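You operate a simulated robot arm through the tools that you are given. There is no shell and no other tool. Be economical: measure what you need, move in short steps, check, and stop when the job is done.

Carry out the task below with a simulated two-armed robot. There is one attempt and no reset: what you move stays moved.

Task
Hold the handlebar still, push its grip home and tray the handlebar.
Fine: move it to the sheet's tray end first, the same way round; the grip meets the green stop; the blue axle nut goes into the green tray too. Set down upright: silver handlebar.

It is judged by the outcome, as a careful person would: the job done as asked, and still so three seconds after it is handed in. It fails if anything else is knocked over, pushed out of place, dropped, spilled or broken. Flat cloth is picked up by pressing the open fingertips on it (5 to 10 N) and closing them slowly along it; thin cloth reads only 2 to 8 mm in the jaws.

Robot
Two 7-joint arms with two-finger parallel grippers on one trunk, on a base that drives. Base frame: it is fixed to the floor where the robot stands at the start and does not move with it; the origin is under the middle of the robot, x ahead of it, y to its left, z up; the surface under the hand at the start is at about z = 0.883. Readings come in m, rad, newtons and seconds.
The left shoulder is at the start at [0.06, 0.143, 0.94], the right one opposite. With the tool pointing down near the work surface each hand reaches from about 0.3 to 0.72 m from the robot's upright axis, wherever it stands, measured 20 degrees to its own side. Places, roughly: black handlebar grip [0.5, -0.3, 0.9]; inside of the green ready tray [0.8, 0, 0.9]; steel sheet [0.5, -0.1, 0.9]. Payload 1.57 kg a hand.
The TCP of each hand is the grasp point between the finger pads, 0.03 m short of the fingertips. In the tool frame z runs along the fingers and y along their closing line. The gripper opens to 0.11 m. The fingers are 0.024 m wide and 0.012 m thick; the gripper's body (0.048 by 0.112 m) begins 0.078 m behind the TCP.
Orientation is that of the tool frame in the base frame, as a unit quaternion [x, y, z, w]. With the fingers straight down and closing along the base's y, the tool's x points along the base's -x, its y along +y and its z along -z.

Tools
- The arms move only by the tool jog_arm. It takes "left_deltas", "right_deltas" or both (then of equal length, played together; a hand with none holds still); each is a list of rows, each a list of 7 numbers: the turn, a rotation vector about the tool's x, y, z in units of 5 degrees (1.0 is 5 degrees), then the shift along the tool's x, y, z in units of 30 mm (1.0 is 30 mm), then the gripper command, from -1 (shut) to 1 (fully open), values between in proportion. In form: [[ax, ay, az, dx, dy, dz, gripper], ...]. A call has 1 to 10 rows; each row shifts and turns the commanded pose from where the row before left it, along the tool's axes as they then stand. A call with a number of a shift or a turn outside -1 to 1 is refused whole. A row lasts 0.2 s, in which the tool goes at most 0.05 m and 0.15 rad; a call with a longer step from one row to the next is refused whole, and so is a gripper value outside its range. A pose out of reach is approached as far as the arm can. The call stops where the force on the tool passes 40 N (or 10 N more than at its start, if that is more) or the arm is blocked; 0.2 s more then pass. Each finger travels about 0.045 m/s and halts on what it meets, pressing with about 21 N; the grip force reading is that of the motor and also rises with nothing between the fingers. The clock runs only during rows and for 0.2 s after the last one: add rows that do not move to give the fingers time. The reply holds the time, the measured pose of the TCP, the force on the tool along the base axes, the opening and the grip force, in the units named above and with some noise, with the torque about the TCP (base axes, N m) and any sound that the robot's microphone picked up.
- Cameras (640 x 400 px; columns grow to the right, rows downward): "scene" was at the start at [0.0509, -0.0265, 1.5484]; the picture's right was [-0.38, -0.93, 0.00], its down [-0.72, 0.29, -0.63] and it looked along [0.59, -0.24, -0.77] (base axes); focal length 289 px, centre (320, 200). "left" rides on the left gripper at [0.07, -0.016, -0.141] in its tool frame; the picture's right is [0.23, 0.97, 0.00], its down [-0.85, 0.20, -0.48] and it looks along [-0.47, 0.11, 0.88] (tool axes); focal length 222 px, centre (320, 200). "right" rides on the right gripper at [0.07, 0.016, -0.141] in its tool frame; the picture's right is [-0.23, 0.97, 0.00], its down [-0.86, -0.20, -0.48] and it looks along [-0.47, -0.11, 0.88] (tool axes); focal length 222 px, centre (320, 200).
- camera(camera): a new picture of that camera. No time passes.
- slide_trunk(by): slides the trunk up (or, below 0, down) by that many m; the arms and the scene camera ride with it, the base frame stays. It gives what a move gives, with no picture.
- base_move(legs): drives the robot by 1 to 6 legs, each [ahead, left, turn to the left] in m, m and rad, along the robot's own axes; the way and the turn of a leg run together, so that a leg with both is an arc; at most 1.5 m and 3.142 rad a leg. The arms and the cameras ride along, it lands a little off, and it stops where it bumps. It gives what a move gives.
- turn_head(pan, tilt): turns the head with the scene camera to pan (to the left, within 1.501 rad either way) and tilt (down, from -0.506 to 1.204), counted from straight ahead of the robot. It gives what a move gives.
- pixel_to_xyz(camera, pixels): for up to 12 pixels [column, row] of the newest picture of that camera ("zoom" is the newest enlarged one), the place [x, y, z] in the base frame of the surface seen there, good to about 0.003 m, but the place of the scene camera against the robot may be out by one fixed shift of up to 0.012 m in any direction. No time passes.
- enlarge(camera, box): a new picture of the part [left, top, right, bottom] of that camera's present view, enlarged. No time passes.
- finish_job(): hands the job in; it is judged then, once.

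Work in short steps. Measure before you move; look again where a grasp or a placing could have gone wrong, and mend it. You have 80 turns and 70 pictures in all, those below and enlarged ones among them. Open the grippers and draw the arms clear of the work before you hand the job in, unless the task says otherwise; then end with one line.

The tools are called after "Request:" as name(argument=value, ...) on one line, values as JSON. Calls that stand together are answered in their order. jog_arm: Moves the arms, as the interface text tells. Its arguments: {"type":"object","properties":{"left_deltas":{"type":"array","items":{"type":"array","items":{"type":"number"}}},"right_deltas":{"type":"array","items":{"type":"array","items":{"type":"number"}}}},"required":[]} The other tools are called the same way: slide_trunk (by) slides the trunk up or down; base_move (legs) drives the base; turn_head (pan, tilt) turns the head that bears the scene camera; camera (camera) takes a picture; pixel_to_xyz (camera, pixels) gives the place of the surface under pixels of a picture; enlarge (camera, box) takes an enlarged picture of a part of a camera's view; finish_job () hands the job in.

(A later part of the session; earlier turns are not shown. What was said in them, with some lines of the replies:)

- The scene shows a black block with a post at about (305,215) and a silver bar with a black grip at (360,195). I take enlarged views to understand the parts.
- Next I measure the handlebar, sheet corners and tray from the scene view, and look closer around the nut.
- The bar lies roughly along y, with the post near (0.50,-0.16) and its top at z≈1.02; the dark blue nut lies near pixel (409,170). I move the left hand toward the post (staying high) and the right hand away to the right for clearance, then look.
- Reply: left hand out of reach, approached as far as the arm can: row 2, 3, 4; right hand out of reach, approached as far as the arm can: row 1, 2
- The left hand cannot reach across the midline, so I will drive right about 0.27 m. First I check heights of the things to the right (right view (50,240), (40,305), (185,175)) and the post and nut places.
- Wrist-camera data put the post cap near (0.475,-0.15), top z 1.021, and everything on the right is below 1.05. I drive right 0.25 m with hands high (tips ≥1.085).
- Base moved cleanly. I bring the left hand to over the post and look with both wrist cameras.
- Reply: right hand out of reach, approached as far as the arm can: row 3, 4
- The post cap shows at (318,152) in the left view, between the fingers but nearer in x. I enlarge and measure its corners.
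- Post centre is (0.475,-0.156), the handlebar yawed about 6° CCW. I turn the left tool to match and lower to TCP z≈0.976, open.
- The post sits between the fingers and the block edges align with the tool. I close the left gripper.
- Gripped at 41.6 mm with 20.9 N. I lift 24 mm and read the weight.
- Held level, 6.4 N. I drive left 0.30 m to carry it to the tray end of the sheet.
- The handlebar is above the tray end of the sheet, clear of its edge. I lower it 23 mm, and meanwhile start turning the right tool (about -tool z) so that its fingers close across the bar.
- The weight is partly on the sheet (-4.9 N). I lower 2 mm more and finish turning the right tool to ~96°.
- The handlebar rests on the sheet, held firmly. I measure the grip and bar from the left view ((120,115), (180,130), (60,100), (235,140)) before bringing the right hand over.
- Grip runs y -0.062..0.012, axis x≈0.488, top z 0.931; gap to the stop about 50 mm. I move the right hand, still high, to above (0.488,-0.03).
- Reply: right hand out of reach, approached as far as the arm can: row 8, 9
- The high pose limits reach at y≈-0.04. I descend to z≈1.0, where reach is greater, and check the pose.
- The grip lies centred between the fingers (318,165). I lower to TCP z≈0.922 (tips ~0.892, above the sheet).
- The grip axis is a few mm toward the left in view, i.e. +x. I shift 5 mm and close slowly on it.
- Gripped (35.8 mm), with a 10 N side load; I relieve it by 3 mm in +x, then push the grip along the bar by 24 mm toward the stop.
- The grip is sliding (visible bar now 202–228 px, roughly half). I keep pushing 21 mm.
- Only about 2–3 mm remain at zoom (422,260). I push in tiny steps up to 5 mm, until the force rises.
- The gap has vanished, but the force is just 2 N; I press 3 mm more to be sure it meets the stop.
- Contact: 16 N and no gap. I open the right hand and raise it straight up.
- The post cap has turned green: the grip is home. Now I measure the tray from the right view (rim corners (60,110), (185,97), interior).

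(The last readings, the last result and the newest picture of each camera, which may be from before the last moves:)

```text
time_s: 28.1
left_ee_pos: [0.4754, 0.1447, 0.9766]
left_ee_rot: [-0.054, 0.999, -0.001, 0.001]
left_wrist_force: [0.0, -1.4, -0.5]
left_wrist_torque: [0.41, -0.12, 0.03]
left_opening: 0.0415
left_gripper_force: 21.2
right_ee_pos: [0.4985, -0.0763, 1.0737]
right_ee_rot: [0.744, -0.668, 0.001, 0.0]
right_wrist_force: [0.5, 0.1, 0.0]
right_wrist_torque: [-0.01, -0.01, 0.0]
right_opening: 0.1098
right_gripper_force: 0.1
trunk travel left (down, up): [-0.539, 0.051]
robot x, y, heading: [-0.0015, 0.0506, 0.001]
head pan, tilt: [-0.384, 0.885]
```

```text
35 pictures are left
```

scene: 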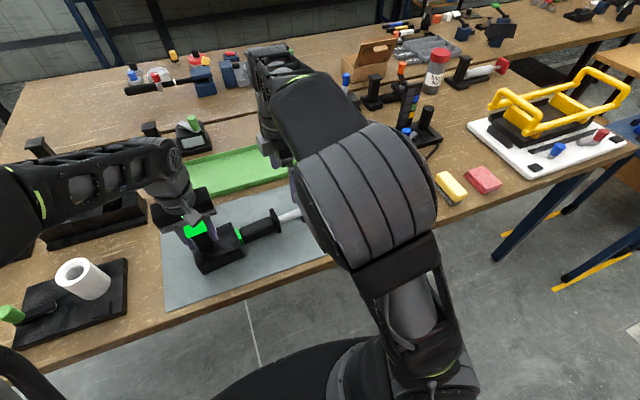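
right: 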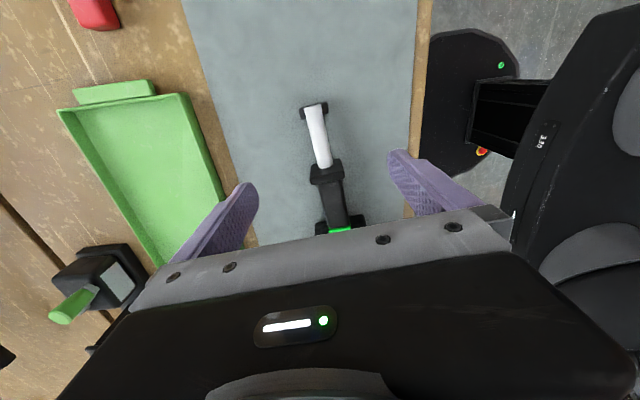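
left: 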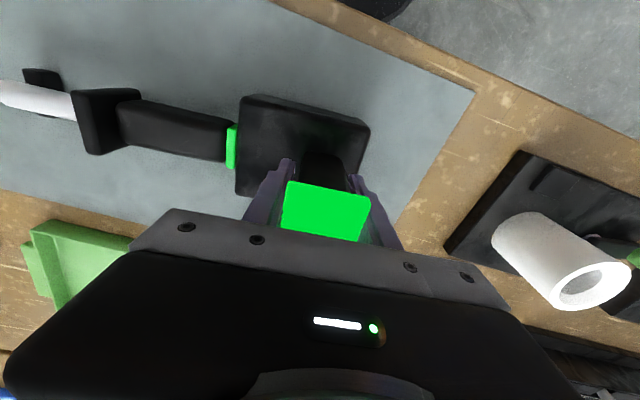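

The tray interior spans x 0.675–0.835, y about -0.145–0.19, floor z 0.884. I check how far the base and trunk can go forward by measuring the base parts seen at (440,110), (500,100) and bench edge (415,150) in the right view.

Request:
pixel_to_xyz(camera="right", pixels=[[440, 60], [430, 120], [445, 170], [480, 90], [475, 120], [485, 150], [416, 150], [530, 80], [430, 30]])

Request:
pixel_to_xyz(camera="scene", pixels=[[300, 360], [230, 395], [360, 335], [290, 265], [200, 298], [252, 330]])

Request:
pixel_to_xyz(camera="left", pixels=[[30, 95], [45, 75], [10, 85], [100, 105], [240, 110], [370, 130], [362, 165]])

```text
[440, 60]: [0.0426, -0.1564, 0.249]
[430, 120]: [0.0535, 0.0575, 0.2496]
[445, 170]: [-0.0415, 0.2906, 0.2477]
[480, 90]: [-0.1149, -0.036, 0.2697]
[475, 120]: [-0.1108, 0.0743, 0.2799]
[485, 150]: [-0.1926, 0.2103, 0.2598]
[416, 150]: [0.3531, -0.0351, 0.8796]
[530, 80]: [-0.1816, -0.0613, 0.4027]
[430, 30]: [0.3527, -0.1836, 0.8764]
```

```text
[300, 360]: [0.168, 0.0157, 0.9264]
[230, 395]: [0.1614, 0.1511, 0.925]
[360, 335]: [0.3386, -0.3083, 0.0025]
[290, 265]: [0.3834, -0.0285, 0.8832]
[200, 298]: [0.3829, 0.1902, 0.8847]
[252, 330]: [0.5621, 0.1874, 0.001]
```

```text
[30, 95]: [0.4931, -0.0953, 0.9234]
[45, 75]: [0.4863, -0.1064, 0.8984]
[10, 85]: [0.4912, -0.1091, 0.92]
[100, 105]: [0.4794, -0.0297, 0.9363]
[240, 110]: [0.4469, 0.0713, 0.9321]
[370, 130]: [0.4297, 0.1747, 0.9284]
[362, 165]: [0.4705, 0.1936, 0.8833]
```

The trunk front is ~0.17 and the bench edge ~0.355, so 0.15 m forward is safe. I draw the right hand back, then lift everything with the trunk by 0.048 m (bar bottom then ~0.93, above the tray rim 0.905).

Request:
jog_arm(right_deltas=[[0, 0, 0, 1, 0.5, 0, 0], [0, 0, 0, 1, 1, 0, -1], [0, 0, 0, 1, 1, 0, -1], [0, 0, 0, 0.5, 0.5, 0, -1], [0, 0, 0, 0, 0, 0, -1]])

Request:
slide_trunk(by=0.048)

Request:
camera(camera="scene")

```text
time_s: 29.3
left_ee_pos: [0.4752, 0.1466, 0.9759]
left_ee_rot: [-0.054, 0.999, 0.0, 0.001]
left_wrist_force: [-2.4, 0.0, -0.5]
left_wrist_torque: [0.27, -0.05, 0.0]
left_opening: 0.0417
left_gripper_force: 20.4
right_ee_pos: [0.4201, -0.1905, 1.0735]
right_ee_rot: [0.744, -0.668, 0.0, 0.001]
right_wrist_force: [0.5, 0.5, 0.9]
right_wrist_torque: [0.02, 0.02, 0.02]
right_opening: 0.0057
right_gripper_force: 0.4
trunk travel left (down, up): [-0.539, 0.051]
robot x, y, heading: [0.0011, 0.0445, 0.009]
head pan, tilt: [-0.384, 0.885]
```

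```text
time_s: 30.2
left_ee_pos: [0.4761, 0.1434, 1.0252]
left_ee_rot: [-0.054, 0.999, 0.0, 0.0]
left_wrist_force: [-0.3, 0.9, -5.4]
left_wrist_torque: [0.28, 0.03, 0.01]
left_opening: 0.0418
left_gripper_force: 20.8
right_ee_pos: [0.42, -0.1917, 1.122]
right_ee_rot: [0.744, -0.668, 0.0, 0.0]
right_wrist_force: [-0.4, -0.5, 0.1]
right_wrist_torque: [-0.02, 0.01, -0.04]
right_opening: 0.0
right_gripper_force: 21.1
trunk travel left (down, up): [-0.587, 0.003]
robot x, y, heading: [0.0006, 0.0505, 0.002]
head pan, tilt: [-0.384, 0.885]
```

```text
34 pictures are left
```

scene: 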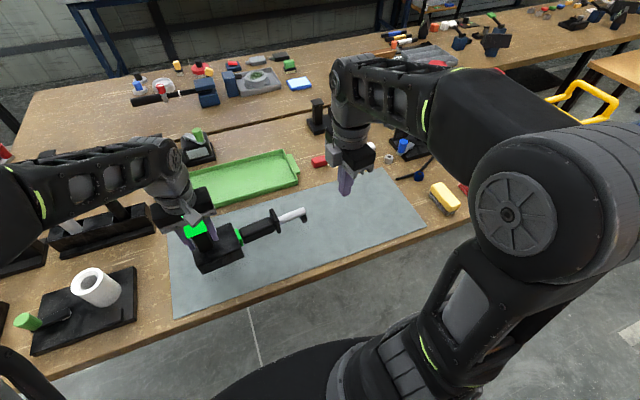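

Handlebar is lifted, level. I drive right 0.12 m and forward 0.15 m.

Request:
base_move(legs=[[0, -0.12, 0], [0.15, 0, 0]])

Request:
camera(camera="scene")

```text
time_s: 32.4
left_ee_pos: [0.6286, 0.0258, 1.0241]
left_ee_rot: [-0.053, 0.999, 0.0, 0.001]
left_wrist_force: [0.9, -0.4, -5.8]
left_wrist_torque: [0.29, 0.04, 0.02]
left_opening: 0.0421
left_gripper_force: 21.4
right_ee_pos: [0.5723, -0.3096, 1.1217]
right_ee_rot: [0.744, -0.668, -0.001, 0.0]
right_wrist_force: [0.6, -0.1, 0.0]
right_wrist_torque: [0.01, 0.01, 0.0]
right_opening: 0.0
right_gripper_force: 21.1
trunk travel left (down, up): [-0.587, 0.003]
robot x, y, heading: [0.1475, -0.0662, 0.002]
head pan, tilt: [-0.384, 0.885]
```

```text
33 pictures are left
```

scene: 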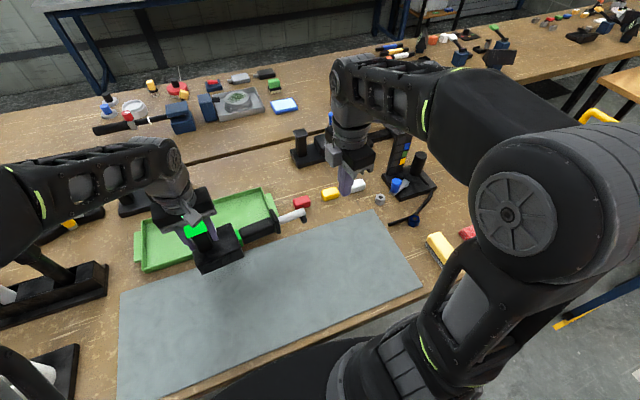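

Base in place with no bumps. I move the left hand out to (0.752,0.125) over the tray and turn the yaw back by 6° so the bar lies along the tray.

Request:
jog_arm(left_deltas=[[0, 0, 0, -0.745, 0.478, 0, -1], [0, 0, 0, -0.745, 0.478, 0, -1], [0, 0, 0, -0.745, 0.478, 0, -1], [0, 0, 0, -0.745, 0.478, 0, -1], [0, 0, 0, -0.745, 0.478, 0, -1], [0, 0, 0, -0.745, 0.478, 0, -1], [0, 0, 0.6, 0, 0, 0, -1], [0, 0, 0.6, 0, 0, 0, -1], [0, 0, 0, 0, 0, 0, -1]])

Request:
camera(camera="scene")

Request:
camera(camera="left")

```text
time_s: 34.4
left_ee_pos: [0.7507, 0.1249, 1.0253]
left_ee_rot: [-0.001, 1.0, -0.001, 0.001]
left_wrist_force: [-0.5, -1.2, -5.2]
left_wrist_torque: [0.27, 0.04, 0.02]
left_opening: 0.0418
left_gripper_force: 21.1
right_ee_pos: [0.5715, -0.3091, 1.1227]
right_ee_rot: [0.743, -0.669, 0.0, 0.0]
right_wrist_force: [-0.5, 0.9, -0.3]
right_wrist_torque: [0.0, -0.04, 0.02]
right_opening: 0.0
right_gripper_force: 20.4
trunk travel left (down, up): [-0.587, 0.003]
robot x, y, heading: [0.1474, -0.0706, 0.005]
head pan, tilt: [-0.384, 0.885]
```

```text
32 pictures are left
```

scene: 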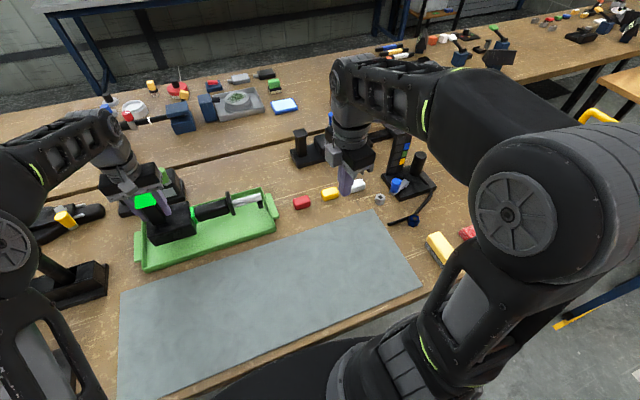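

```text
31 pictures are left
```

left: 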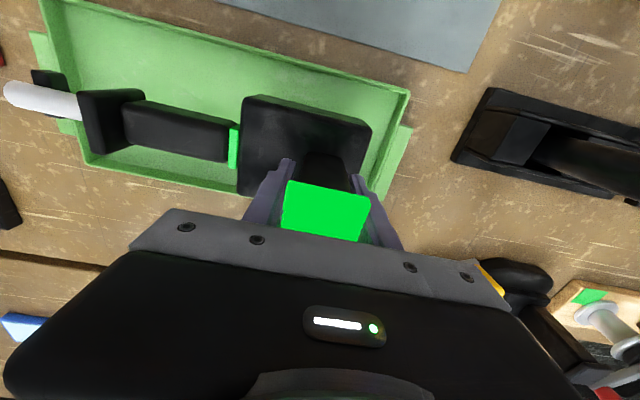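

The bar end at (10,90) may overhang the tray's right wall, so I measure both: wall rim (62,100), bar end, and block edges against the left wall (400,150).

Request:
pixel_to_xyz(camera="left", pixels=[[10, 90], [40, 78], [45, 30], [57, 85], [85, 165], [78, 150], [40, 5], [408, 92], [385, 200], [395, 120], [368, 140], [356, 195]])

Request:
enlarge(camera="left", box=[0, 0, 440, 260])

```text
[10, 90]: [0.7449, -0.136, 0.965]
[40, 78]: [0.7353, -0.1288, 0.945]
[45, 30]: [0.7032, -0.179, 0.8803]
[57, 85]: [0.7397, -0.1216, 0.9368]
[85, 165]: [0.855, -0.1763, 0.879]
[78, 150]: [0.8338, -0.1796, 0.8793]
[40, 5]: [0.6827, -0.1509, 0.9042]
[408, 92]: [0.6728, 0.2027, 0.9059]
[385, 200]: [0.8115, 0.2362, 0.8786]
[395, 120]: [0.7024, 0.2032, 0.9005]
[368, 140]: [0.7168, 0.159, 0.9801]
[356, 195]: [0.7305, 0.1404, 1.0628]
```

```text
1.45 times, centred on (220, 130) of left
```

zoom: 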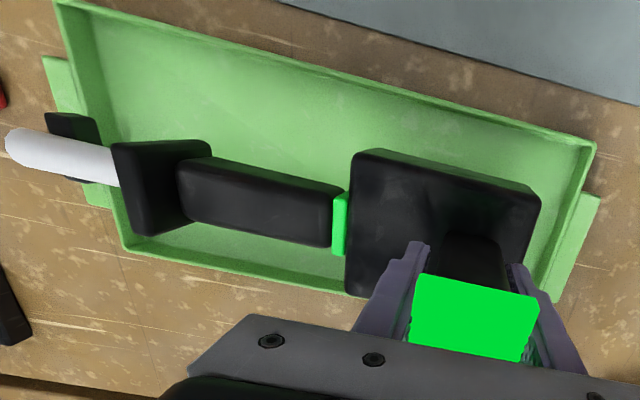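

Bar tip y≈-0.14, block edge y≈0.16: I shift +17 mm in y to centre it, and +17 mm in x to leave room for the nut on the near side; then lower with the trunk 0.044.

Request:
jog_arm(left_deltas=[[0, 0, 0, -0.28, 0.28, 0, -1], [0, 0, 0, -0.28, 0.28, 0, -1], [0, 0, 0, 0, 0, 0, -1]])

Request:
slide_trunk(by=-0.042)

Request:
camera(camera="left")

Request:
camera(camera="scene")

```text
time_s: 35.2
left_ee_pos: [0.7675, 0.1415, 1.0247]
left_ee_rot: [-0.001, 1.0, -0.001, 0.0]
left_wrist_force: [0.3, 0.6, -4.7]
left_wrist_torque: [0.26, 0.03, -0.01]
left_opening: 0.0418
left_gripper_force: 19.9
right_ee_pos: [0.571, -0.3096, 1.1213]
right_ee_rot: [0.743, -0.669, -0.001, 0.0]
right_wrist_force: [-0.6, 0.1, -0.4]
right_wrist_torque: [0.0, 0.0, -0.04]
right_opening: 0.0
right_gripper_force: 20.5
trunk travel left (down, up): [-0.587, 0.003]
robot x, y, heading: [0.1516, -0.0694, 0.005]
head pan, tilt: [-0.384, 0.885]
```

```text
time_s: 36.0
left_ee_pos: [0.7671, 0.142, 0.9822]
left_ee_rot: [-0.001, 1.0, 0.0, 0.001]
left_wrist_force: [-0.3, 0.7, -6.4]
left_wrist_torque: [0.26, -0.01, -0.02]
left_opening: 0.042
left_gripper_force: 21.1
right_ee_pos: [0.5712, -0.3092, 1.0801]
right_ee_rot: [0.744, -0.668, 0.0, 0.0]
right_wrist_force: [0.6, 0.5, 0.9]
right_wrist_torque: [0.01, -0.01, 0.04]
right_opening: 0.0
right_gripper_force: 21.1
trunk travel left (down, up): [-0.545, 0.045]
robot x, y, heading: [0.1537, -0.0681, -0.001]
head pan, tilt: [-0.384, 0.885]
```

```text
29 pictures are left
```

left: 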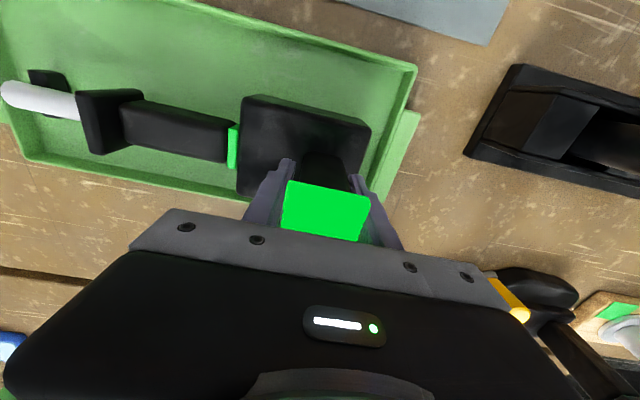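

```text
28 pictures are left
```

scene: 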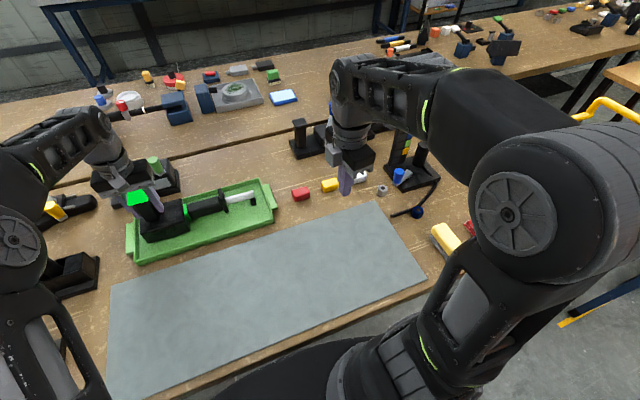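

It hovers ~4 mm above the tray floor, inside the walls. I lower by small steps until contact.

Request:
jog_arm(left_deltas=[[0, 0, 0, 0, 0, 0.06, -1], [0, 0, 0, 0, 0, 0.05, -1], [0, 0, 0, 0, 0, 0.03, -1], [0, 0, 0, 0, 0, 0, -1]])

Request:
enlarge(camera="left", box=[0, 0, 440, 260])

Request:
enlarge(camera="scene", box=[100, 160, 300, 285])

```text
time_s: 37.0
left_ee_pos: [0.768, 0.1418, 0.9799]
left_ee_rot: [0.0, 1.0, 0.0, 0.001]
left_wrist_force: [0.9, 1.7, 3.5]
left_wrist_torque: [-0.18, 0.38, -0.06]
left_opening: 0.0418
left_gripper_force: 21.3
right_ee_pos: [0.5702, -0.3094, 1.0803]
right_ee_rot: [0.744, -0.668, 0.0, 0.001]
right_wrist_force: [0.1, 0.1, 0.3]
right_wrist_torque: [-0.01, 0.0, -0.02]
right_opening: 0.0001
right_gripper_force: 20.8
trunk travel left (down, up): [-0.545, 0.045]
robot x, y, heading: [0.1519, -0.0699, -0.003]
head pan, tilt: [-0.384, 0.885]
```

```text
1.45 times, centred on (220, 130) of left
```

zoom: 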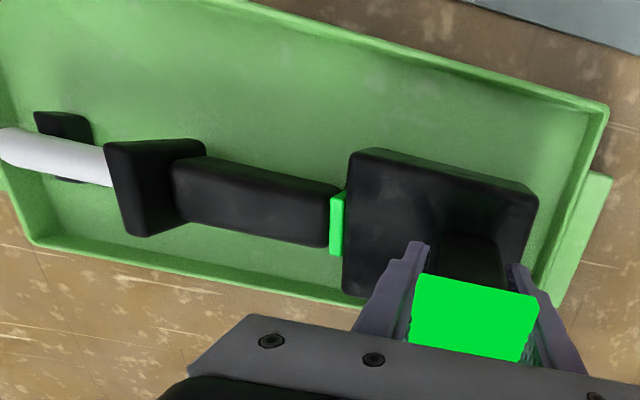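

```text
3.20 times, centred on (200, 222) of scene
```

zoom: 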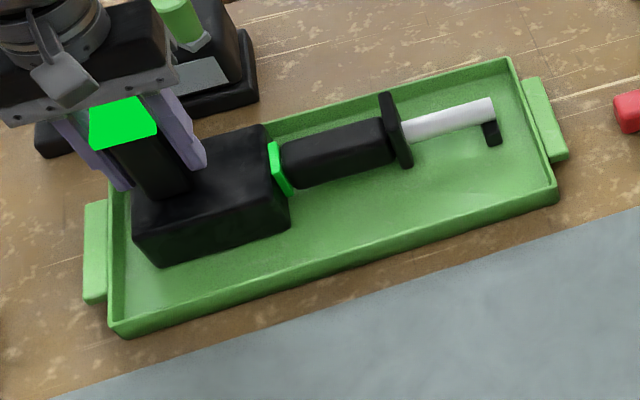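

Contact at z 0.980, consistent with standing on the tray floor, fully inside. I release the left hand and raise it.

Request:
jog_arm(left_deltas=[[0, 0, 0, 0, 0, 0, -0.3], [0, 0, 0, 0, 0, 0, 0.3], [0, 0, 0, 0, 0, 0, 1], [0, 0, 0, 0, 0, 0, 1], [0, 0, 0, 0, 0, 0, 1], [0, 0, 0, 0, 0, 0, 1], [0, 0, 0, 0, 0, -0.5, 1], [0, 0, 0, 0, 0, -0.9, 1], [0, 0, 0, 0, 0, -0.9, 1], [0, 0, 0, 0, 0, -0.9, 1]])

Request:
camera(camera="left")

```text
time_s: 39.2
left_ee_pos: [0.7678, 0.1394, 1.049]
left_ee_rot: [-0.001, 1.0, 0.0, 0.001]
left_wrist_force: [0.0, 0.3, 0.3]
left_wrist_torque: [0.02, -0.03, -0.02]
left_opening: 0.1102
left_gripper_force: 0.1
left hand out of reach, approached as far as the arm can: row 10
right_ee_pos: [0.5705, -0.3105, 1.0814]
right_ee_rot: [0.743, -0.669, 0.0, 0.001]
right_wrist_force: [0.1, 0.0, 0.0]
right_wrist_torque: [0.02, -0.01, -0.01]
right_opening: 0.0001
right_gripper_force: 21.2
trunk travel left (down, up): [-0.545, 0.045]
robot x, y, heading: [0.1479, -0.0702, -0.001]
head pan, tilt: [-0.384, 0.885]
```

```text
25 pictures are left
```

left: 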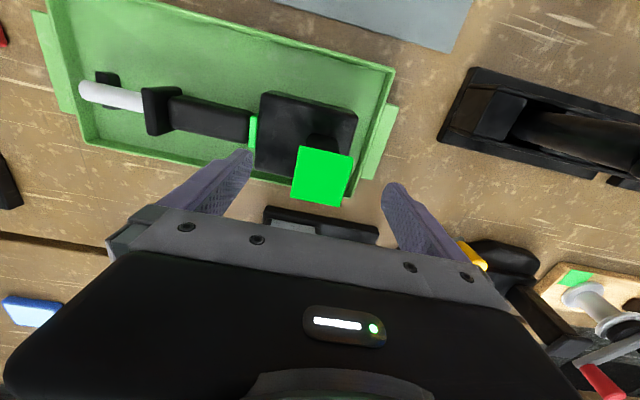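

Handlebar stands properly. The tips are barely at the cap height, so I raise the trunk 0.044, then draw the left hand up and back.

Request:
slide_trunk(by=0.044)

Request:
jog_arm(left_deltas=[[0, 0, 0, 0.5, 0, -0.3, 1], [0, 0, 0, 1, 0.2, -0.3, 1], [0, 0, 0, 1, 0.2, -0.2, 1], [0, 0, 0, 1, 0.2, 0, 1], [0, 0, 0, 1, 0.2, 0, 1], [0, 0, 0, 1, 0, 0, 1], [0, 0, 0, 1, 0, 0, 1], [0, 0, 0, 1, 0, 0, 1], [0, 0, 0, 0.5, 0, 0, 1]])

Request:
camera(camera="scene")

```text
time_s: 40.1
left_ee_pos: [0.7685, 0.1423, 1.0923]
left_ee_rot: [-0.001, 1.0, 0.0, 0.001]
left_wrist_force: [-0.5, 0.8, -0.5]
left_wrist_torque: [0.02, 0.0, 0.01]
left_opening: 0.1101
left_gripper_force: 0.1
right_ee_pos: [0.5707, -0.3099, 1.1245]
right_ee_rot: [0.743, -0.669, 0.0, -0.001]
right_wrist_force: [0.3, -0.8, -0.6]
right_wrist_torque: [0.06, -0.01, 0.02]
right_opening: 0.0003
right_gripper_force: 20.9
trunk travel left (down, up): [-0.589, 0.001]
robot x, y, heading: [0.1472, -0.0642, -0.001]
head pan, tilt: [-0.384, 0.885]
```

```text
time_s: 42.1
left_ee_pos: [0.5268, 0.1655, 1.1168]
left_ee_rot: [0.0, 1.0, 0.0, 0.001]
left_wrist_force: [-0.3, -0.3, 0.8]
left_wrist_torque: [0.01, 0.01, -0.01]
left_opening: 0.1097
left_gripper_force: 0.0
right_ee_pos: [0.5711, -0.3095, 1.1235]
right_ee_rot: [0.744, -0.668, 0.0, 0.0]
right_wrist_force: [-0.2, -0.5, 0.4]
right_wrist_torque: [-0.01, -0.01, 0.0]
right_opening: 0.0
right_gripper_force: 21.0
trunk travel left (down, up): [-0.589, 0.001]
robot x, y, heading: [0.1494, -0.0698, 0.005]
head pan, tilt: [-0.384, 0.885]
```

```text
24 pictures are left
```

scene: 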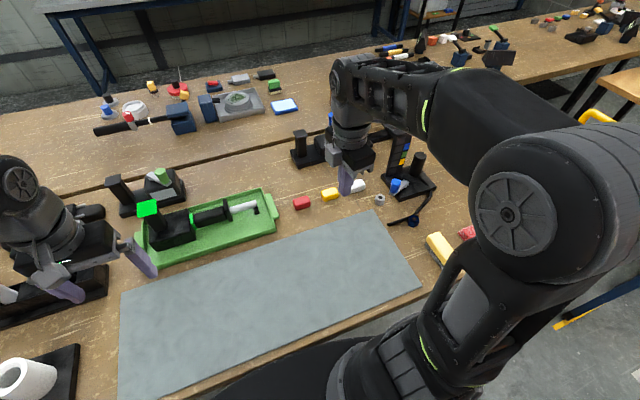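

Handlebar stands in the tray, clear of the hands. Now the nut: I back off 0.1 m and drive right 0.28 m so the right hand is near it (hands' tips ≥1.087, obstacles ≤1.045).

Request:
base_move(legs=[[-0.1, 0, 0], [0, -0.28, 0]])

Request:
camera(camera="right")

Request:
camera(camera="scene")

```text
time_s: 44.8
left_ee_pos: [0.4274, -0.1154, 1.1163]
left_ee_rot: [-0.001, 1.0, 0.0, 0.001]
left_wrist_force: [-0.2, 0.2, 0.1]
left_wrist_torque: [0.05, 0.0, -0.04]
left_opening: 0.11
left_gripper_force: 0.0
right_ee_pos: [0.472, -0.5911, 1.1249]
right_ee_rot: [0.744, -0.669, 0.0, 0.0]
right_wrist_force: [-0.6, 0.1, 0.3]
right_wrist_torque: [0.02, -0.02, -0.05]
right_opening: 0.0001
right_gripper_force: 21.0
trunk travel left (down, up): [-0.589, 0.001]
robot x, y, heading: [0.0499, -0.3492, 0.004]
head pan, tilt: [-0.384, 0.885]
```

```text
23 pictures are left
```

right: 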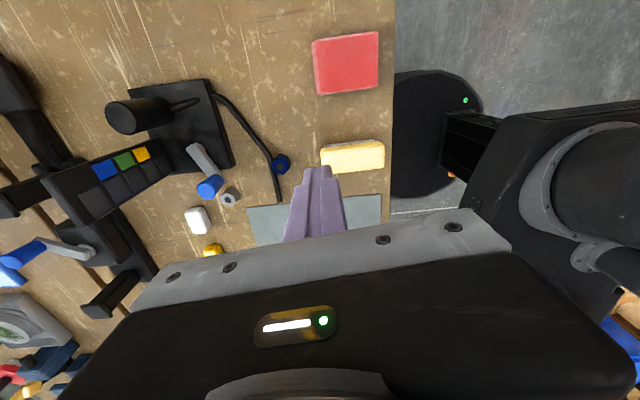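

```text
22 pictures are left
```

scene: 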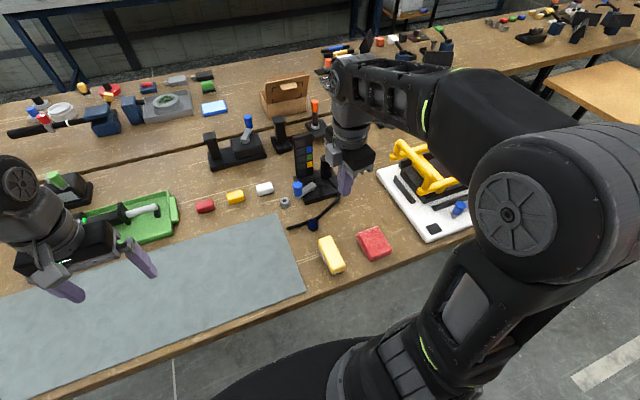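

The nut sits at (280,164) in the right view, beside or on a black cord. I enlarge both views and measure.

Request:
enlarge(camera="scene", box=[270, 180, 350, 240])

Request:
enlarge(camera="right", box=[200, 80, 360, 220])

Request:
pixel_to_xyz(camera="right", pixels=[[279, 164], [289, 162], [284, 172], [270, 150], [278, 190], [255, 128], [335, 150], [282, 158]])

```text
6.67 times, centred on (310, 210) of scene
```

zoom: 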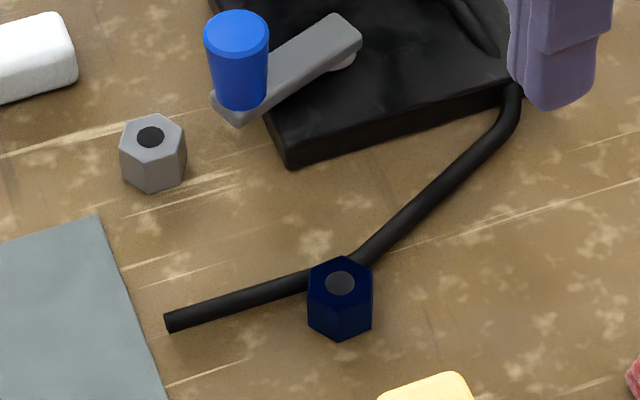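

```text
2.86 times, centred on (280, 150) of right
```

zoom: 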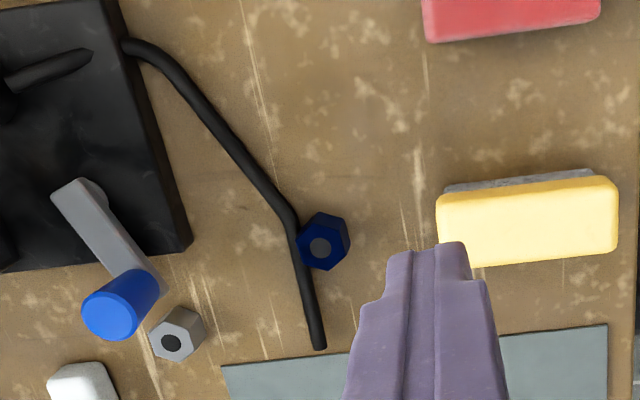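

```text
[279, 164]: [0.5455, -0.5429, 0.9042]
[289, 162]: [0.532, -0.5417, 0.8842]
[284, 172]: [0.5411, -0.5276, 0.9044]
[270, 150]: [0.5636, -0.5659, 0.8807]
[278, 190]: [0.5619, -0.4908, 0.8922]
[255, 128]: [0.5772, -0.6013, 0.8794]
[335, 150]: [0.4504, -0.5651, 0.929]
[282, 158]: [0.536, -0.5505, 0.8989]
```

The nut (centre ≈(0.538,-0.537), top 0.904) touches a cord on its far side, so fingers should close along y and only hold the top ~11 mm above the cord. I turn the right tool back by 96° (two calls), opening it.

Request:
jog_arm(right_deltas=[[0, 0, 1, 0, 0, 0, -0.2], [0, 0, 1, 0, 0, 0, -0.2], [0, 0, 1, 0, 0, 0, -0.2], [0, 0, 1, 0, 0, 0, -0.2], [0, 0, 1, 0, 0, 0, -0.2], [0, 0, 1, 0, 0, 0, -0.2], [0, 0, 1, 0, 0, 0, -0.2], [0, 0, 1, 0, 0, 0, -0.2], [0, 0, 1, 0, 0, 0, -0.2], [0, 0, 1, 0, 0, 0, -0.2]])

Request:
jog_arm(right_deltas=[[0, 0, 1, 0, 0, 0, -0.2], [0, 0, 1, 0, 0, 0, -0.2], [0, 0, 1, 0, 0, 0, -0.2], [0, 0, 1, 0, 0, 0, -0.2], [0, 0, 1, 0, 0, 0, -0.2], [0, 0, 1, 0, 0, 0, -0.2], [0, 0, 1, 0, 0, 0, -0.2], [0, 0, 1, 0, 0, 0, -0.2], [0, 0, 1, 0, 0, 0, -0.2], [0, 0, 0.2, 0, 0, 0, -0.2]])

Request:
jog_arm(right_deltas=[[0, 0, 0, -0.6, 0.6, 0.5, -0.2], [0, 0, 0, -0.6, 0.6, 1, -0.2], [0, 0, 0, -0.6, 0.6, 1, -0.2], [0, 0, 0, 0, 0, 0.5, -0.2], [0, 0, 0, 0, 0, 0, -0.2]])

Request:
camera(camera="right")

```text
time_s: 47.0
left_ee_pos: [0.4282, -0.116, 1.1169]
left_ee_rot: [0.0, 1.0, -0.001, 0.001]
left_wrist_force: [0.7, 0.1, 0.2]
left_wrist_torque: [0.03, -0.03, 0.0]
left_opening: 0.1099
left_gripper_force: 0.1
right_ee_pos: [0.4711, -0.5906, 1.1247]
right_ee_rot: [-0.391, 0.921, -0.001, 0.0]
right_wrist_force: [0.4, 0.3, 0.3]
right_wrist_torque: [0.02, 0.0, -0.01]
right_opening: 0.0438
right_gripper_force: 0.0
trunk travel left (down, up): [-0.589, 0.001]
robot x, y, heading: [0.0497, -0.3448, 0.002]
head pan, tilt: [-0.384, 0.885]
```

```text
time_s: 49.2
left_ee_pos: [0.4279, -0.114, 1.1157]
left_ee_rot: [-0.002, 1.0, 0.0, 0.0]
left_wrist_force: [-1.0, -0.6, -0.2]
left_wrist_torque: [0.0, 0.0, 0.0]
left_opening: 0.11
left_gripper_force: 0.0
right_ee_pos: [0.4715, -0.5896, 1.1251]
right_ee_rot: [-0.001, 1.0, 0.0, 0.0]
right_wrist_force: [0.5, -0.1, 0.2]
right_wrist_torque: [0.02, 0.01, -0.03]
right_opening: 0.0439
right_gripper_force: 0.1
trunk travel left (down, up): [-0.589, 0.001]
robot x, y, heading: [0.0479, -0.3506, 0.002]
head pan, tilt: [-0.384, 0.885]
```

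```text
time_s: 50.4
left_ee_pos: [0.4294, -0.1155, 1.1159]
left_ee_rot: [-0.001, 1.0, 0.001, 0.001]
left_wrist_force: [0.3, -0.1, 0.6]
left_wrist_torque: [0.01, 0.0, 0.02]
left_opening: 0.1098
left_gripper_force: 0.0
right_ee_pos: [0.5271, -0.5362, 1.0334]
right_ee_rot: [-0.001, 1.0, 0.0, 0.0]
right_wrist_force: [0.3, 0.7, 0.0]
right_wrist_torque: [-0.02, 0.0, 0.03]
right_opening: 0.044
right_gripper_force: 0.1
trunk travel left (down, up): [-0.589, 0.001]
robot x, y, heading: [0.0514, -0.3491, 0.003]
head pan, tilt: [-0.384, 0.885]
```

```text
19 pictures are left
```

right: 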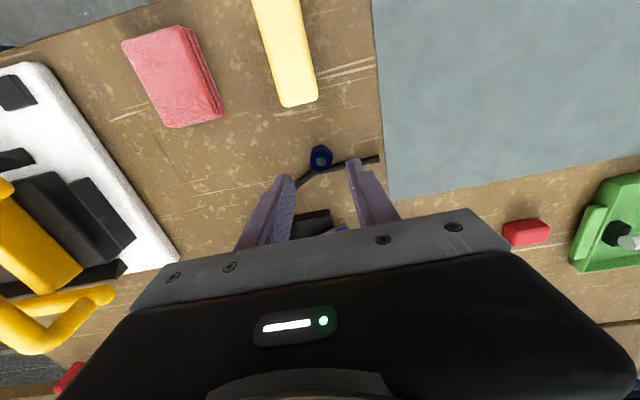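

The nut shows at (320,157). I enlarge and measure it and the cord here.

Request:
enlarge(camera="right", box=[270, 120, 390, 195])

Request:
pixel_to_xyz(camera="zoom", pixels=[[230, 170], [245, 150], [270, 155], [290, 190], [330, 200], [300, 215], [330, 225], [340, 240], [460, 210], [580, 200], [240, 300], [265, 230]])

```text
5.33 times, centred on (330, 158) of right
```

zoom: 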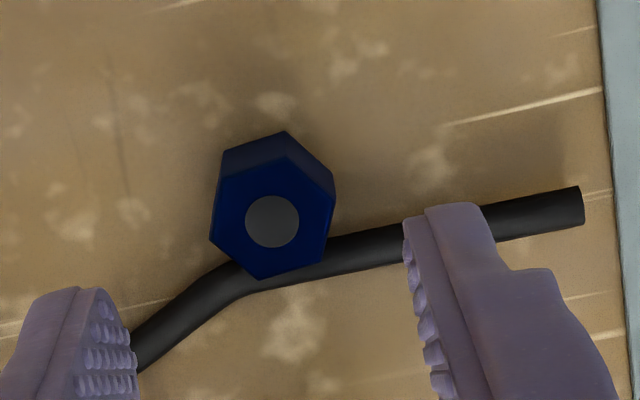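

```text
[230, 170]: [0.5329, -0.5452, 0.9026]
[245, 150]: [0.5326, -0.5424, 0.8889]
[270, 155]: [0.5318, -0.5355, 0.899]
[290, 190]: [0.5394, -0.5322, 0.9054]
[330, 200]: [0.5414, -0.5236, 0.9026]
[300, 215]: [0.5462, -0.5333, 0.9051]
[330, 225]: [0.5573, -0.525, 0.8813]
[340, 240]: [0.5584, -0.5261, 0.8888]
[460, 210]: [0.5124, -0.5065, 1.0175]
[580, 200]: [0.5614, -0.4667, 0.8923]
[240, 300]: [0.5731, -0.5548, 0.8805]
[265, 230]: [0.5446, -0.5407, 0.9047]
```

Nut top centre ≈(0.545,-0.537); its flats' normal is ~22° clockwise of y; the cord (top 0.892) lies beyond. I shift, turn the tool 22° clockwise and lower to z≈0.955, then look.

Request:
jog_arm(right_deltas=[[0, 0, 0, -0.6, -0.03, 0, 0], [0, 0, 0.9, 0, 0, 0, 0], [0, 0, 0.9, 0, 0, 0.4, 0], [0, 0, 0.9, 0, 0, 0.7, 0], [0, 0, 0.9, 0, 0, 0.8, 0], [0, 0, 0.8, 0, 0, 0.7, 0], [0, 0, 0, 0, 0, 0, 0]])

Request:
enlarge(camera="right", box=[220, 110, 420, 235])

```text
time_s: 52.0
left_ee_pos: [0.4279, -0.1139, 1.1163]
left_ee_rot: [-0.001, 1.0, 0.0, 0.001]
left_wrist_force: [-0.2, 0.8, -0.7]
left_wrist_torque: [0.01, -0.01, -0.02]
left_opening: 0.11
left_gripper_force: 0.0
right_ee_pos: [0.543, -0.537, 0.9559]
right_ee_rot: [0.19, 0.982, -0.001, 0.001]
right_wrist_force: [0.5, 0.0, -0.5]
right_wrist_torque: [0.01, 0.01, 0.01]
right_opening: 0.0552
right_gripper_force: 0.1
trunk travel left (down, up): [-0.589, 0.001]
robot x, y, heading: [0.0479, -0.3494, 0.002]
head pan, tilt: [-0.384, 0.885]
```

```text
3.20 times, centred on (320, 172) of right
```

zoom: 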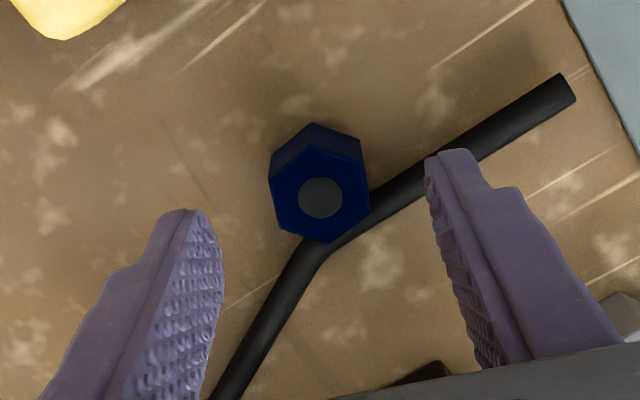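

The tool is centred and the flats are parallel to the pads; the right finger will be above the cord, so I lower only to TCP z 0.926 (tips 0.896 > cord 0.892) and close.

Request:
jog_arm(right_deltas=[[0, 0, 0, 0, 0, 0.5, 0], [0, 0, 0, 0, 0, 0.48, 0], [0, 0, 0, 0, 0, 0, 0], [0, 0, 0, 0, 0, 0, -0.3], [0, 0, 0, 0, 0, 0, -0.6], [0, 0, 0, 0, 0, 0, -1], [0, 0, 0, 0, 0, 0, -1], [0, 0, 0, 0, 0, 0, -1]])

Request:
enlarge(camera="right", box=[220, 110, 420, 235])

```text
time_s: 53.8
left_ee_pos: [0.4284, -0.1162, 1.1158]
left_ee_rot: [-0.001, 1.0, 0.0, 0.002]
left_wrist_force: [-0.3, -0.3, -0.5]
left_wrist_torque: [0.01, 0.06, 0.01]
left_opening: 0.1099
left_gripper_force: 0.1
right_ee_pos: [0.5426, -0.5365, 0.9261]
right_ee_rot: [0.189, 0.982, 0.001, 0.0]
right_wrist_force: [0.1, -1.0, 0.6]
right_wrist_torque: [0.01, -0.01, -0.01]
right_opening: 0.0272
right_gripper_force: 21.6
trunk travel left (down, up): [-0.589, 0.001]
robot x, y, heading: [0.0512, -0.35, -0.001]
head pan, tilt: [-0.384, 0.885]
```

```text
3.20 times, centred on (320, 172) of right
```

zoom: 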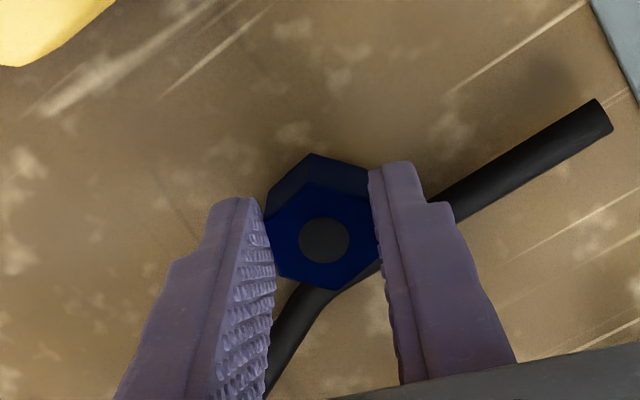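

The nut is gripped at 27 mm by its flats, the cord untouched. I lift straight up 90 mm slowly.

Request:
jog_arm(right_deltas=[[0, 0, 0, 0, 0, -0.2, -1], [0, 0, 0, 0, 0, -0.4, -1], [0, 0, 0, 0, 0, -0.6, -1], [0, 0, 0, 0, 0, -0.8, -1], [0, 0, 0, 0, 0, -1, -1], [0, 0, 0, 0, 0, -0.5, -1], [0, 0, 0, 0, 0, 0, -1]])

Request:
camera(camera="right")

```text
time_s: 55.4
left_ee_pos: [0.4282, -0.1155, 1.116]
left_ee_rot: [-0.001, 1.0, 0.0, 0.001]
left_wrist_force: [0.6, 0.3, 0.2]
left_wrist_torque: [0.02, 0.01, -0.02]
left_opening: 0.1102
left_gripper_force: 0.0
right_ee_pos: [0.5443, -0.5365, 1.0316]
right_ee_rot: [0.19, 0.982, 0.0, 0.0]
right_wrist_force: [-0.1, 0.7, -0.4]
right_wrist_torque: [-0.01, -0.01, -0.06]
right_opening: 0.0275
right_gripper_force: 21.1
trunk travel left (down, up): [-0.589, 0.001]
robot x, y, heading: [0.0521, -0.3488, 0.004]
head pan, tilt: [-0.384, 0.885]
```

```text
15 pictures are left
```

right: 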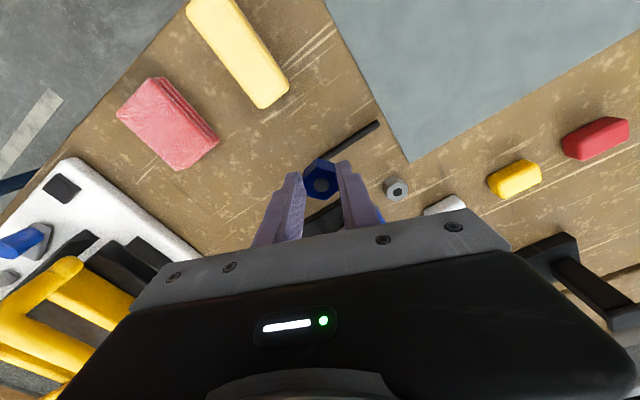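

Nut held firmly. Before driving I raise and pull in the left hand for clearance, and turn the right tool back 22°.

Request:
jog_arm(left_deltas=[[0, 0, 0, 0.5, 0, -0.5, 1], [0, 0, 0, 0.5, 0, -0.5, 1], [0, 0, 0, 0.5, 0, -0.5, 1], [0, 0, 0, 0.5, 0, -0.5, 1], [0, 0, 0, 0, 0, -0.5, 1], [0, 0, 0, 0, 0, 0, 1]], right_deltas=[[0, 0, -0.9, 0, 0, 0, -1], [0, 0, -0.9, 0, 0, 0, -1], [0, 0, -0.9, 0, 0, 0, -1], [0, 0, -0.9, 0, 0, 0, -1], [0, 0, -0.8, 0, 0, 0, -1], [0, 0, 0, 0, 0, 0, -1]])

Request:
base_move(legs=[[0, 0.41, 0]])

Request:
camera(camera="scene")

```text
time_s: 56.8
left_ee_pos: [0.3707, -0.1168, 1.1802]
left_ee_rot: [0.0, 1.0, 0.001, 0.001]
left_wrist_force: [-0.3, -1.1, 0.9]
left_wrist_torque: [0.0, -0.04, -0.02]
left_opening: 0.1099
left_gripper_force: 0.0
left hand out of reach, approached as far as the arm can: row 5
right_ee_pos: [0.5426, -0.5384, 1.0333]
right_ee_rot: [-0.001, 1.0, 0.0, 0.001]
right_wrist_force: [-0.6, -0.3, -1.2]
right_wrist_torque: [0.04, -0.03, 0.02]
right_opening: 0.0274
right_gripper_force: 20.8
trunk travel left (down, up): [-0.589, 0.001]
robot x, y, heading: [0.0529, -0.3467, -0.001]
head pan, tilt: [-0.384, 0.885]
```

```text
time_s: 59.4
left_ee_pos: [0.3718, 0.2957, 1.1788]
left_ee_rot: [0.0, 1.0, -0.001, 0.0]
left_wrist_force: [0.2, 0.3, -0.6]
left_wrist_torque: [-0.01, 0.02, 0.0]
left_opening: 0.1097
left_gripper_force: 0.0
right_ee_pos: [0.5429, -0.1253, 1.0315]
right_ee_rot: [-0.001, 1.0, -0.001, 0.001]
right_wrist_force: [0.2, 0.3, -1.8]
right_wrist_torque: [-0.02, -0.02, -0.01]
right_opening: 0.0274
right_gripper_force: 21.2
trunk travel left (down, up): [-0.589, 0.001]
robot x, y, heading: [0.0542, 0.0621, -0.002]
head pan, tilt: [-0.384, 0.885]
```

```text
14 pictures are left
```

scene: 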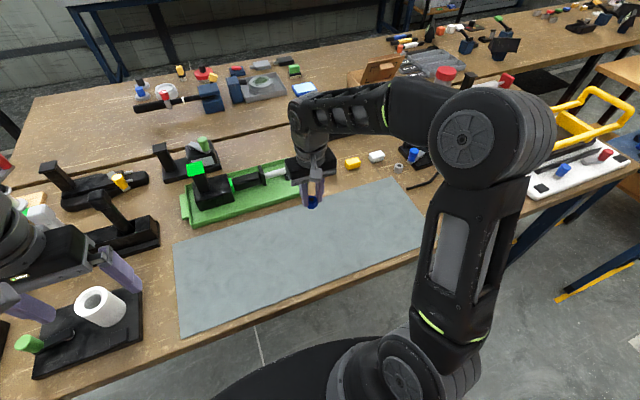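

All clear. I drive forward 0.10 m, then look with the right camera at the tray.

Request:
base_move(legs=[[0.1, 0, 0]])

Request:
jog_arm(right_deltas=[[0, 0, 0, -0.5, 0.4, 0, -1], [0, 0, 0, -0.5, 0.4, 0, -1], [0, 0, 0, -0.5, 0.4, 0, -1], [0, 0, 0, -0.5, 0.4, 0, -1], [0, 0, 0, 0, 0, 0, -1]])

Request:
camera(camera="right")

Request:
pixel_to_xyz(camera="right", pixels=[[320, 160], [340, 120], [360, 160], [400, 150], [420, 130], [380, 170], [290, 140], [440, 110], [300, 130], [450, 170]])

```text
time_s: 60.5
left_ee_pos: [0.4719, 0.2959, 1.1779]
left_ee_rot: [-0.001, 1.0, 0.0, -0.001]
left_wrist_force: [0.4, 0.4, 0.7]
left_wrist_torque: [-0.03, 0.07, -0.04]
left_opening: 0.1102
left_gripper_force: 0.1
right_ee_pos: [0.643, -0.1272, 1.0317]
right_ee_rot: [-0.001, 1.0, 0.0, 0.0]
right_wrist_force: [-0.1, 0.8, -1.1]
right_wrist_torque: [-0.01, 0.08, -0.01]
right_opening: 0.0274
right_gripper_force: 20.9
trunk travel left (down, up): [-0.589, 0.001]
robot x, y, heading: [0.1489, 0.0605, -0.006]
head pan, tilt: [-0.384, 0.885]
```

```text
time_s: 61.7
left_ee_pos: [0.4702, 0.2944, 1.1794]
left_ee_rot: [-0.001, 1.0, -0.001, 0.0]
left_wrist_force: [-0.3, 0.0, 0.9]
left_wrist_torque: [0.01, 0.0, 0.0]
left_opening: 0.1099
left_gripper_force: 0.1
right_ee_pos: [0.7029, -0.0786, 1.032]
right_ee_rot: [-0.001, 1.0, 0.0, 0.0]
right_wrist_force: [0.5, 0.3, -1.4]
right_wrist_torque: [0.01, -0.02, 0.0]
right_opening: 0.0276
right_gripper_force: 20.9
trunk travel left (down, up): [-0.589, 0.001]
robot x, y, heading: [0.1516, 0.0624, -0.001]
head pan, tilt: [-0.384, 0.885]
```

```text
13 pictures are left
```

right: 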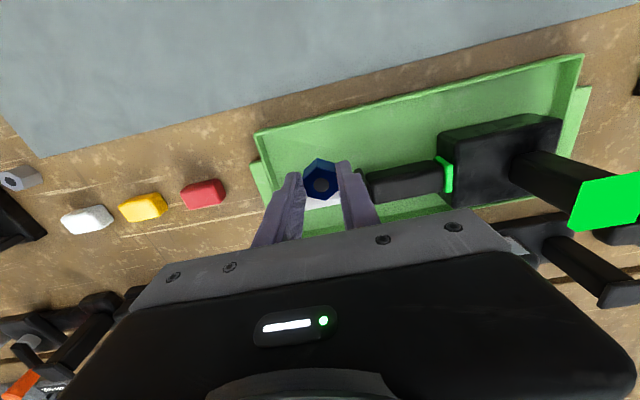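

```text
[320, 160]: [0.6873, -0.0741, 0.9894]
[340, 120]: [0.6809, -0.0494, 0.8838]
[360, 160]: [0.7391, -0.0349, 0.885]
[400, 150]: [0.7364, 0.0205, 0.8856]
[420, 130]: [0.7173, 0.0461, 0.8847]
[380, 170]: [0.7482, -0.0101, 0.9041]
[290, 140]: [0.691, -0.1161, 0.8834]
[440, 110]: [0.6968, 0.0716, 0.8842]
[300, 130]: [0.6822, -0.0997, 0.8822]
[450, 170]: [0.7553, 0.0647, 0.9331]
```

The tray floor beside the bar (x 0.68–0.74, y≈-0.08) is free. I shift 4 mm in +x and lower the nut to just above the floor.

Request:
jog_arm(right_deltas=[[0, 0, 0, -0.13, 0, 0.5, -1], [0, 0, 0, 0, 0, 0.9, -1], [0, 0, 0, 0, 0, 0.9, -1], [0, 0, 0, 0, 0, 0.7, -1], [0, 0, 0, 0, 0, 0.3, -1], [0, 0, 0, 0, 0, 0, -1]])

Request:
camera(camera="right")

```text
time_s: 63.1
left_ee_pos: [0.4702, 0.2942, 1.1778]
left_ee_rot: [-0.001, 1.0, 0.0, 0.0]
left_wrist_force: [-0.2, -0.4, 0.6]
left_wrist_torque: [0.02, -0.01, -0.01]
left_opening: 0.1101
left_gripper_force: 0.0
right_ee_pos: [0.706, -0.0774, 0.9327]
right_ee_rot: [-0.001, 1.0, 0.0, 0.0]
right_wrist_force: [0.1, -0.3, -0.6]
right_wrist_torque: [0.0, 0.0, 0.0]
right_opening: 0.0274
right_gripper_force: 20.8
trunk travel left (down, up): [-0.589, 0.001]
robot x, y, heading: [0.1529, 0.0601, 0.0]
head pan, tilt: [-0.384, 0.885]
```

```text
12 pictures are left
```

right: 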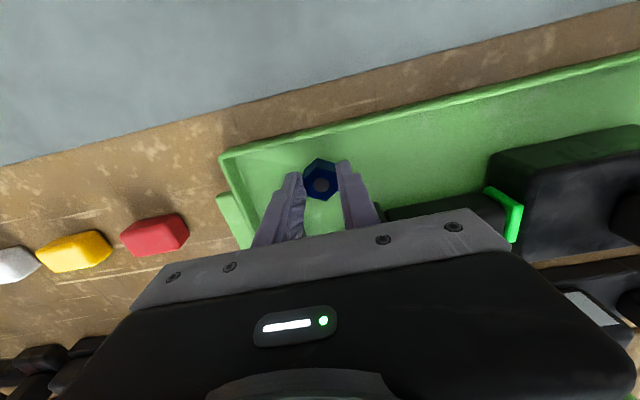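

The nut hovers ~5 mm over the floor, clear of wall and bar. I lower in small steps until contact.

Request:
jog_arm(right_deltas=[[0, 0, 0, 0, 0, 0.08, -1], [0, 0, 0, 0, 0, 0.06, -1], [0, 0, 0, 0, 0, 0.05, -1], [0, 0, 0, 0, 0, 0, -1]])

```text
time_s: 64.1
left_ee_pos: [0.4699, 0.2949, 1.1798]
left_ee_rot: [-0.001, 1.0, 0.0, 0.002]
left_wrist_force: [-0.4, -0.1, -0.1]
left_wrist_torque: [0.03, -0.01, 0.0]
left_opening: 0.1101
left_gripper_force: 0.1
right_ee_pos: [0.7067, -0.0776, 0.9282]
right_ee_rot: [-0.002, 1.0, 0.0, 0.002]
right_wrist_force: [2.0, -0.4, 15.5]
right_wrist_torque: [-0.01, -0.19, 0.05]
right_opening: 0.0276
right_gripper_force: 21.3
trunk travel left (down, up): [-0.589, 0.001]
robot x, y, heading: [0.152, 0.0634, -0.001]
head pan, tilt: [-0.384, 0.885]
```

Contact (15 N). I open to about 60 mm only (clear of the end wall and flange) and rise straight up.

Request:
jog_arm(right_deltas=[[0, 0, 0, 0, 0, -0.04, -0.3], [0, 0, 0, 0, 0, 0, 0.05], [0, 0, 0, 0, 0, 0, 0.05], [0, 0, 0, 0, 0, 0, 0.05], [0, 0, 0, 0, 0, -0.5, 0.05], [0, 0, 0, 0, 0, -1, 0.05], [0, 0, 0, 0, 0, -1, 0.05], [0, 0, 0, 0, 0, -1, 0.05], [0, 0, 0, 0, 0, 0, 0.05]])

Request:
camera(camera="right")

```text
time_s: 66.1
left_ee_pos: [0.4709, 0.295, 1.1788]
left_ee_rot: [-0.001, 1.0, 0.0, 0.001]
left_wrist_force: [0.2, 0.5, -0.1]
left_wrist_torque: [-0.01, -0.01, -0.04]
left_opening: 0.1104
left_gripper_force: 0.1
right_ee_pos: [0.7075, -0.0786, 1.0343]
right_ee_rot: [-0.001, 1.0, 0.0, 0.0]
right_wrist_force: [-0.6, 0.0, -0.6]
right_wrist_torque: [-0.04, -0.02, 0.0]
right_opening: 0.0578
right_gripper_force: 0.0
trunk travel left (down, up): [-0.589, 0.001]
robot x, y, heading: [0.1508, 0.0622, 0.003]
head pan, tilt: [-0.384, 0.885]
```

```text
11 pictures are left
```

right: 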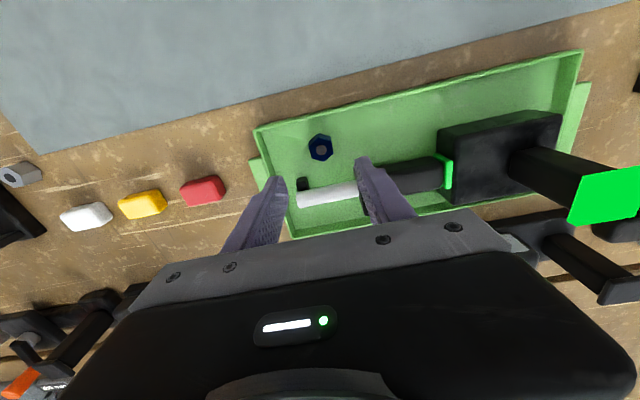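

The nut is in the tray beside the bar at (320,147). I draw the right hand back and up, back the base off, and take a final check.

Request:
jog_arm(right_deltas=[[0, 0, 0, 1, -0.3, -0.2, 0.5], [0, 0, 0, 1, -0.3, -0.3, 1], [0, 0, 0, 1, -0.3, -0.5, 1], [0, 0, 0, 1, -0.3, -0.5, 1], [0, 0, 0, 1, -0.3, -0.5, 1], [0, 0, 0, 1, -0.3, -0.5, 1], [0, 0, 0, 1, -0.3, 0, 1], [0, 0, 0, 0, 0, 0, 1]])

Request:
base_move(legs=[[-0.15, 0, 0]])

Request:
camera(camera="scene")

Request:
enlarge(camera="scene", box=[160, 120, 460, 300])

```text
time_s: 67.9
left_ee_pos: [0.4712, 0.2951, 1.1796]
left_ee_rot: [-0.001, 1.0, -0.001, 0.001]
left_wrist_force: [0.5, -0.2, 0.2]
left_wrist_torque: [0.02, -0.02, -0.03]
left_opening: 0.1102
left_gripper_force: 0.0
right_ee_pos: [0.4964, -0.1408, 1.1078]
right_ee_rot: [-0.001, 1.0, 0.0, 0.0]
right_wrist_force: [0.2, -0.6, 0.1]
right_wrist_torque: [0.0, 0.01, 0.0]
right_opening: 0.1099
right_gripper_force: 0.1
trunk travel left (down, up): [-0.589, 0.001]
robot x, y, heading: [0.1504, 0.0654, 0.003]
head pan, tilt: [-0.384, 0.885]
```

```text
time_s: 69.3
left_ee_pos: [0.3193, 0.2953, 1.18]
left_ee_rot: [-0.001, 1.0, 0.001, 0.002]
left_wrist_force: [-0.3, -0.5, -0.3]
left_wrist_torque: [0.0, -0.05, 0.0]
left_opening: 0.11
left_gripper_force: 0.1
right_ee_pos: [0.3444, -0.1402, 1.1089]
right_ee_rot: [-0.001, 1.0, 0.0, 0.001]
right_wrist_force: [-1.1, 0.2, 0.6]
right_wrist_torque: [-0.03, -0.04, 0.0]
right_opening: 0.11
right_gripper_force: 0.0
trunk travel left (down, up): [-0.589, 0.001]
robot x, y, heading: [0.0003, 0.0628, 0.002]
head pan, tilt: [-0.384, 0.885]
```

```text
10 pictures are left
```

scene: 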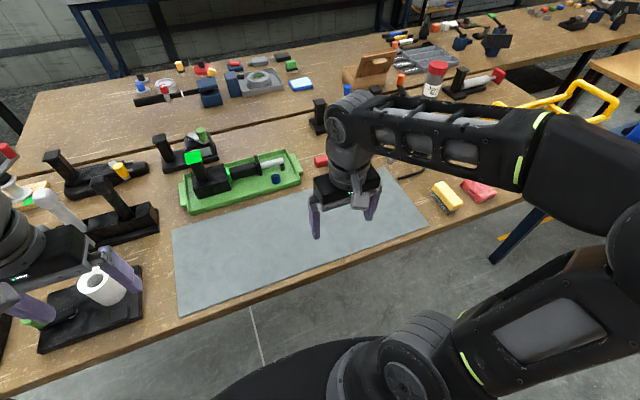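

```text
2.13 times, centred on (310, 210) of scene
```

zoom: 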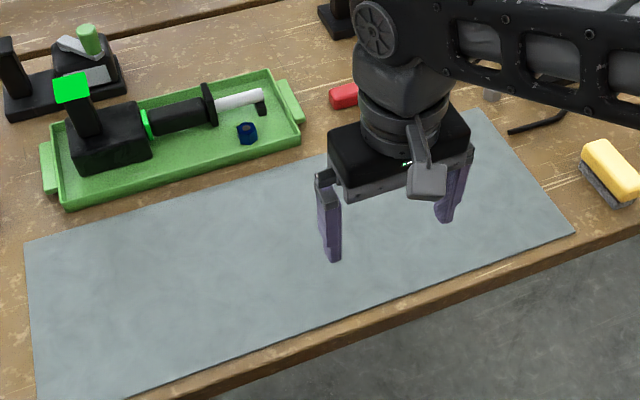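

The handlebar stands upright in the tray with the grip against the stop (green cap lit), the nut lies beside it and nothing else has moved. I hand the job in.

Request:
finish_job()

```text
The job is handed in.
```

I handed the job in with the grip pushed home against the green stop. The silver handlebar stands upright in the green tray, with the blue axle nut beside it. Nothing else was disturbed in the final pictures, and both hands are open and clear.
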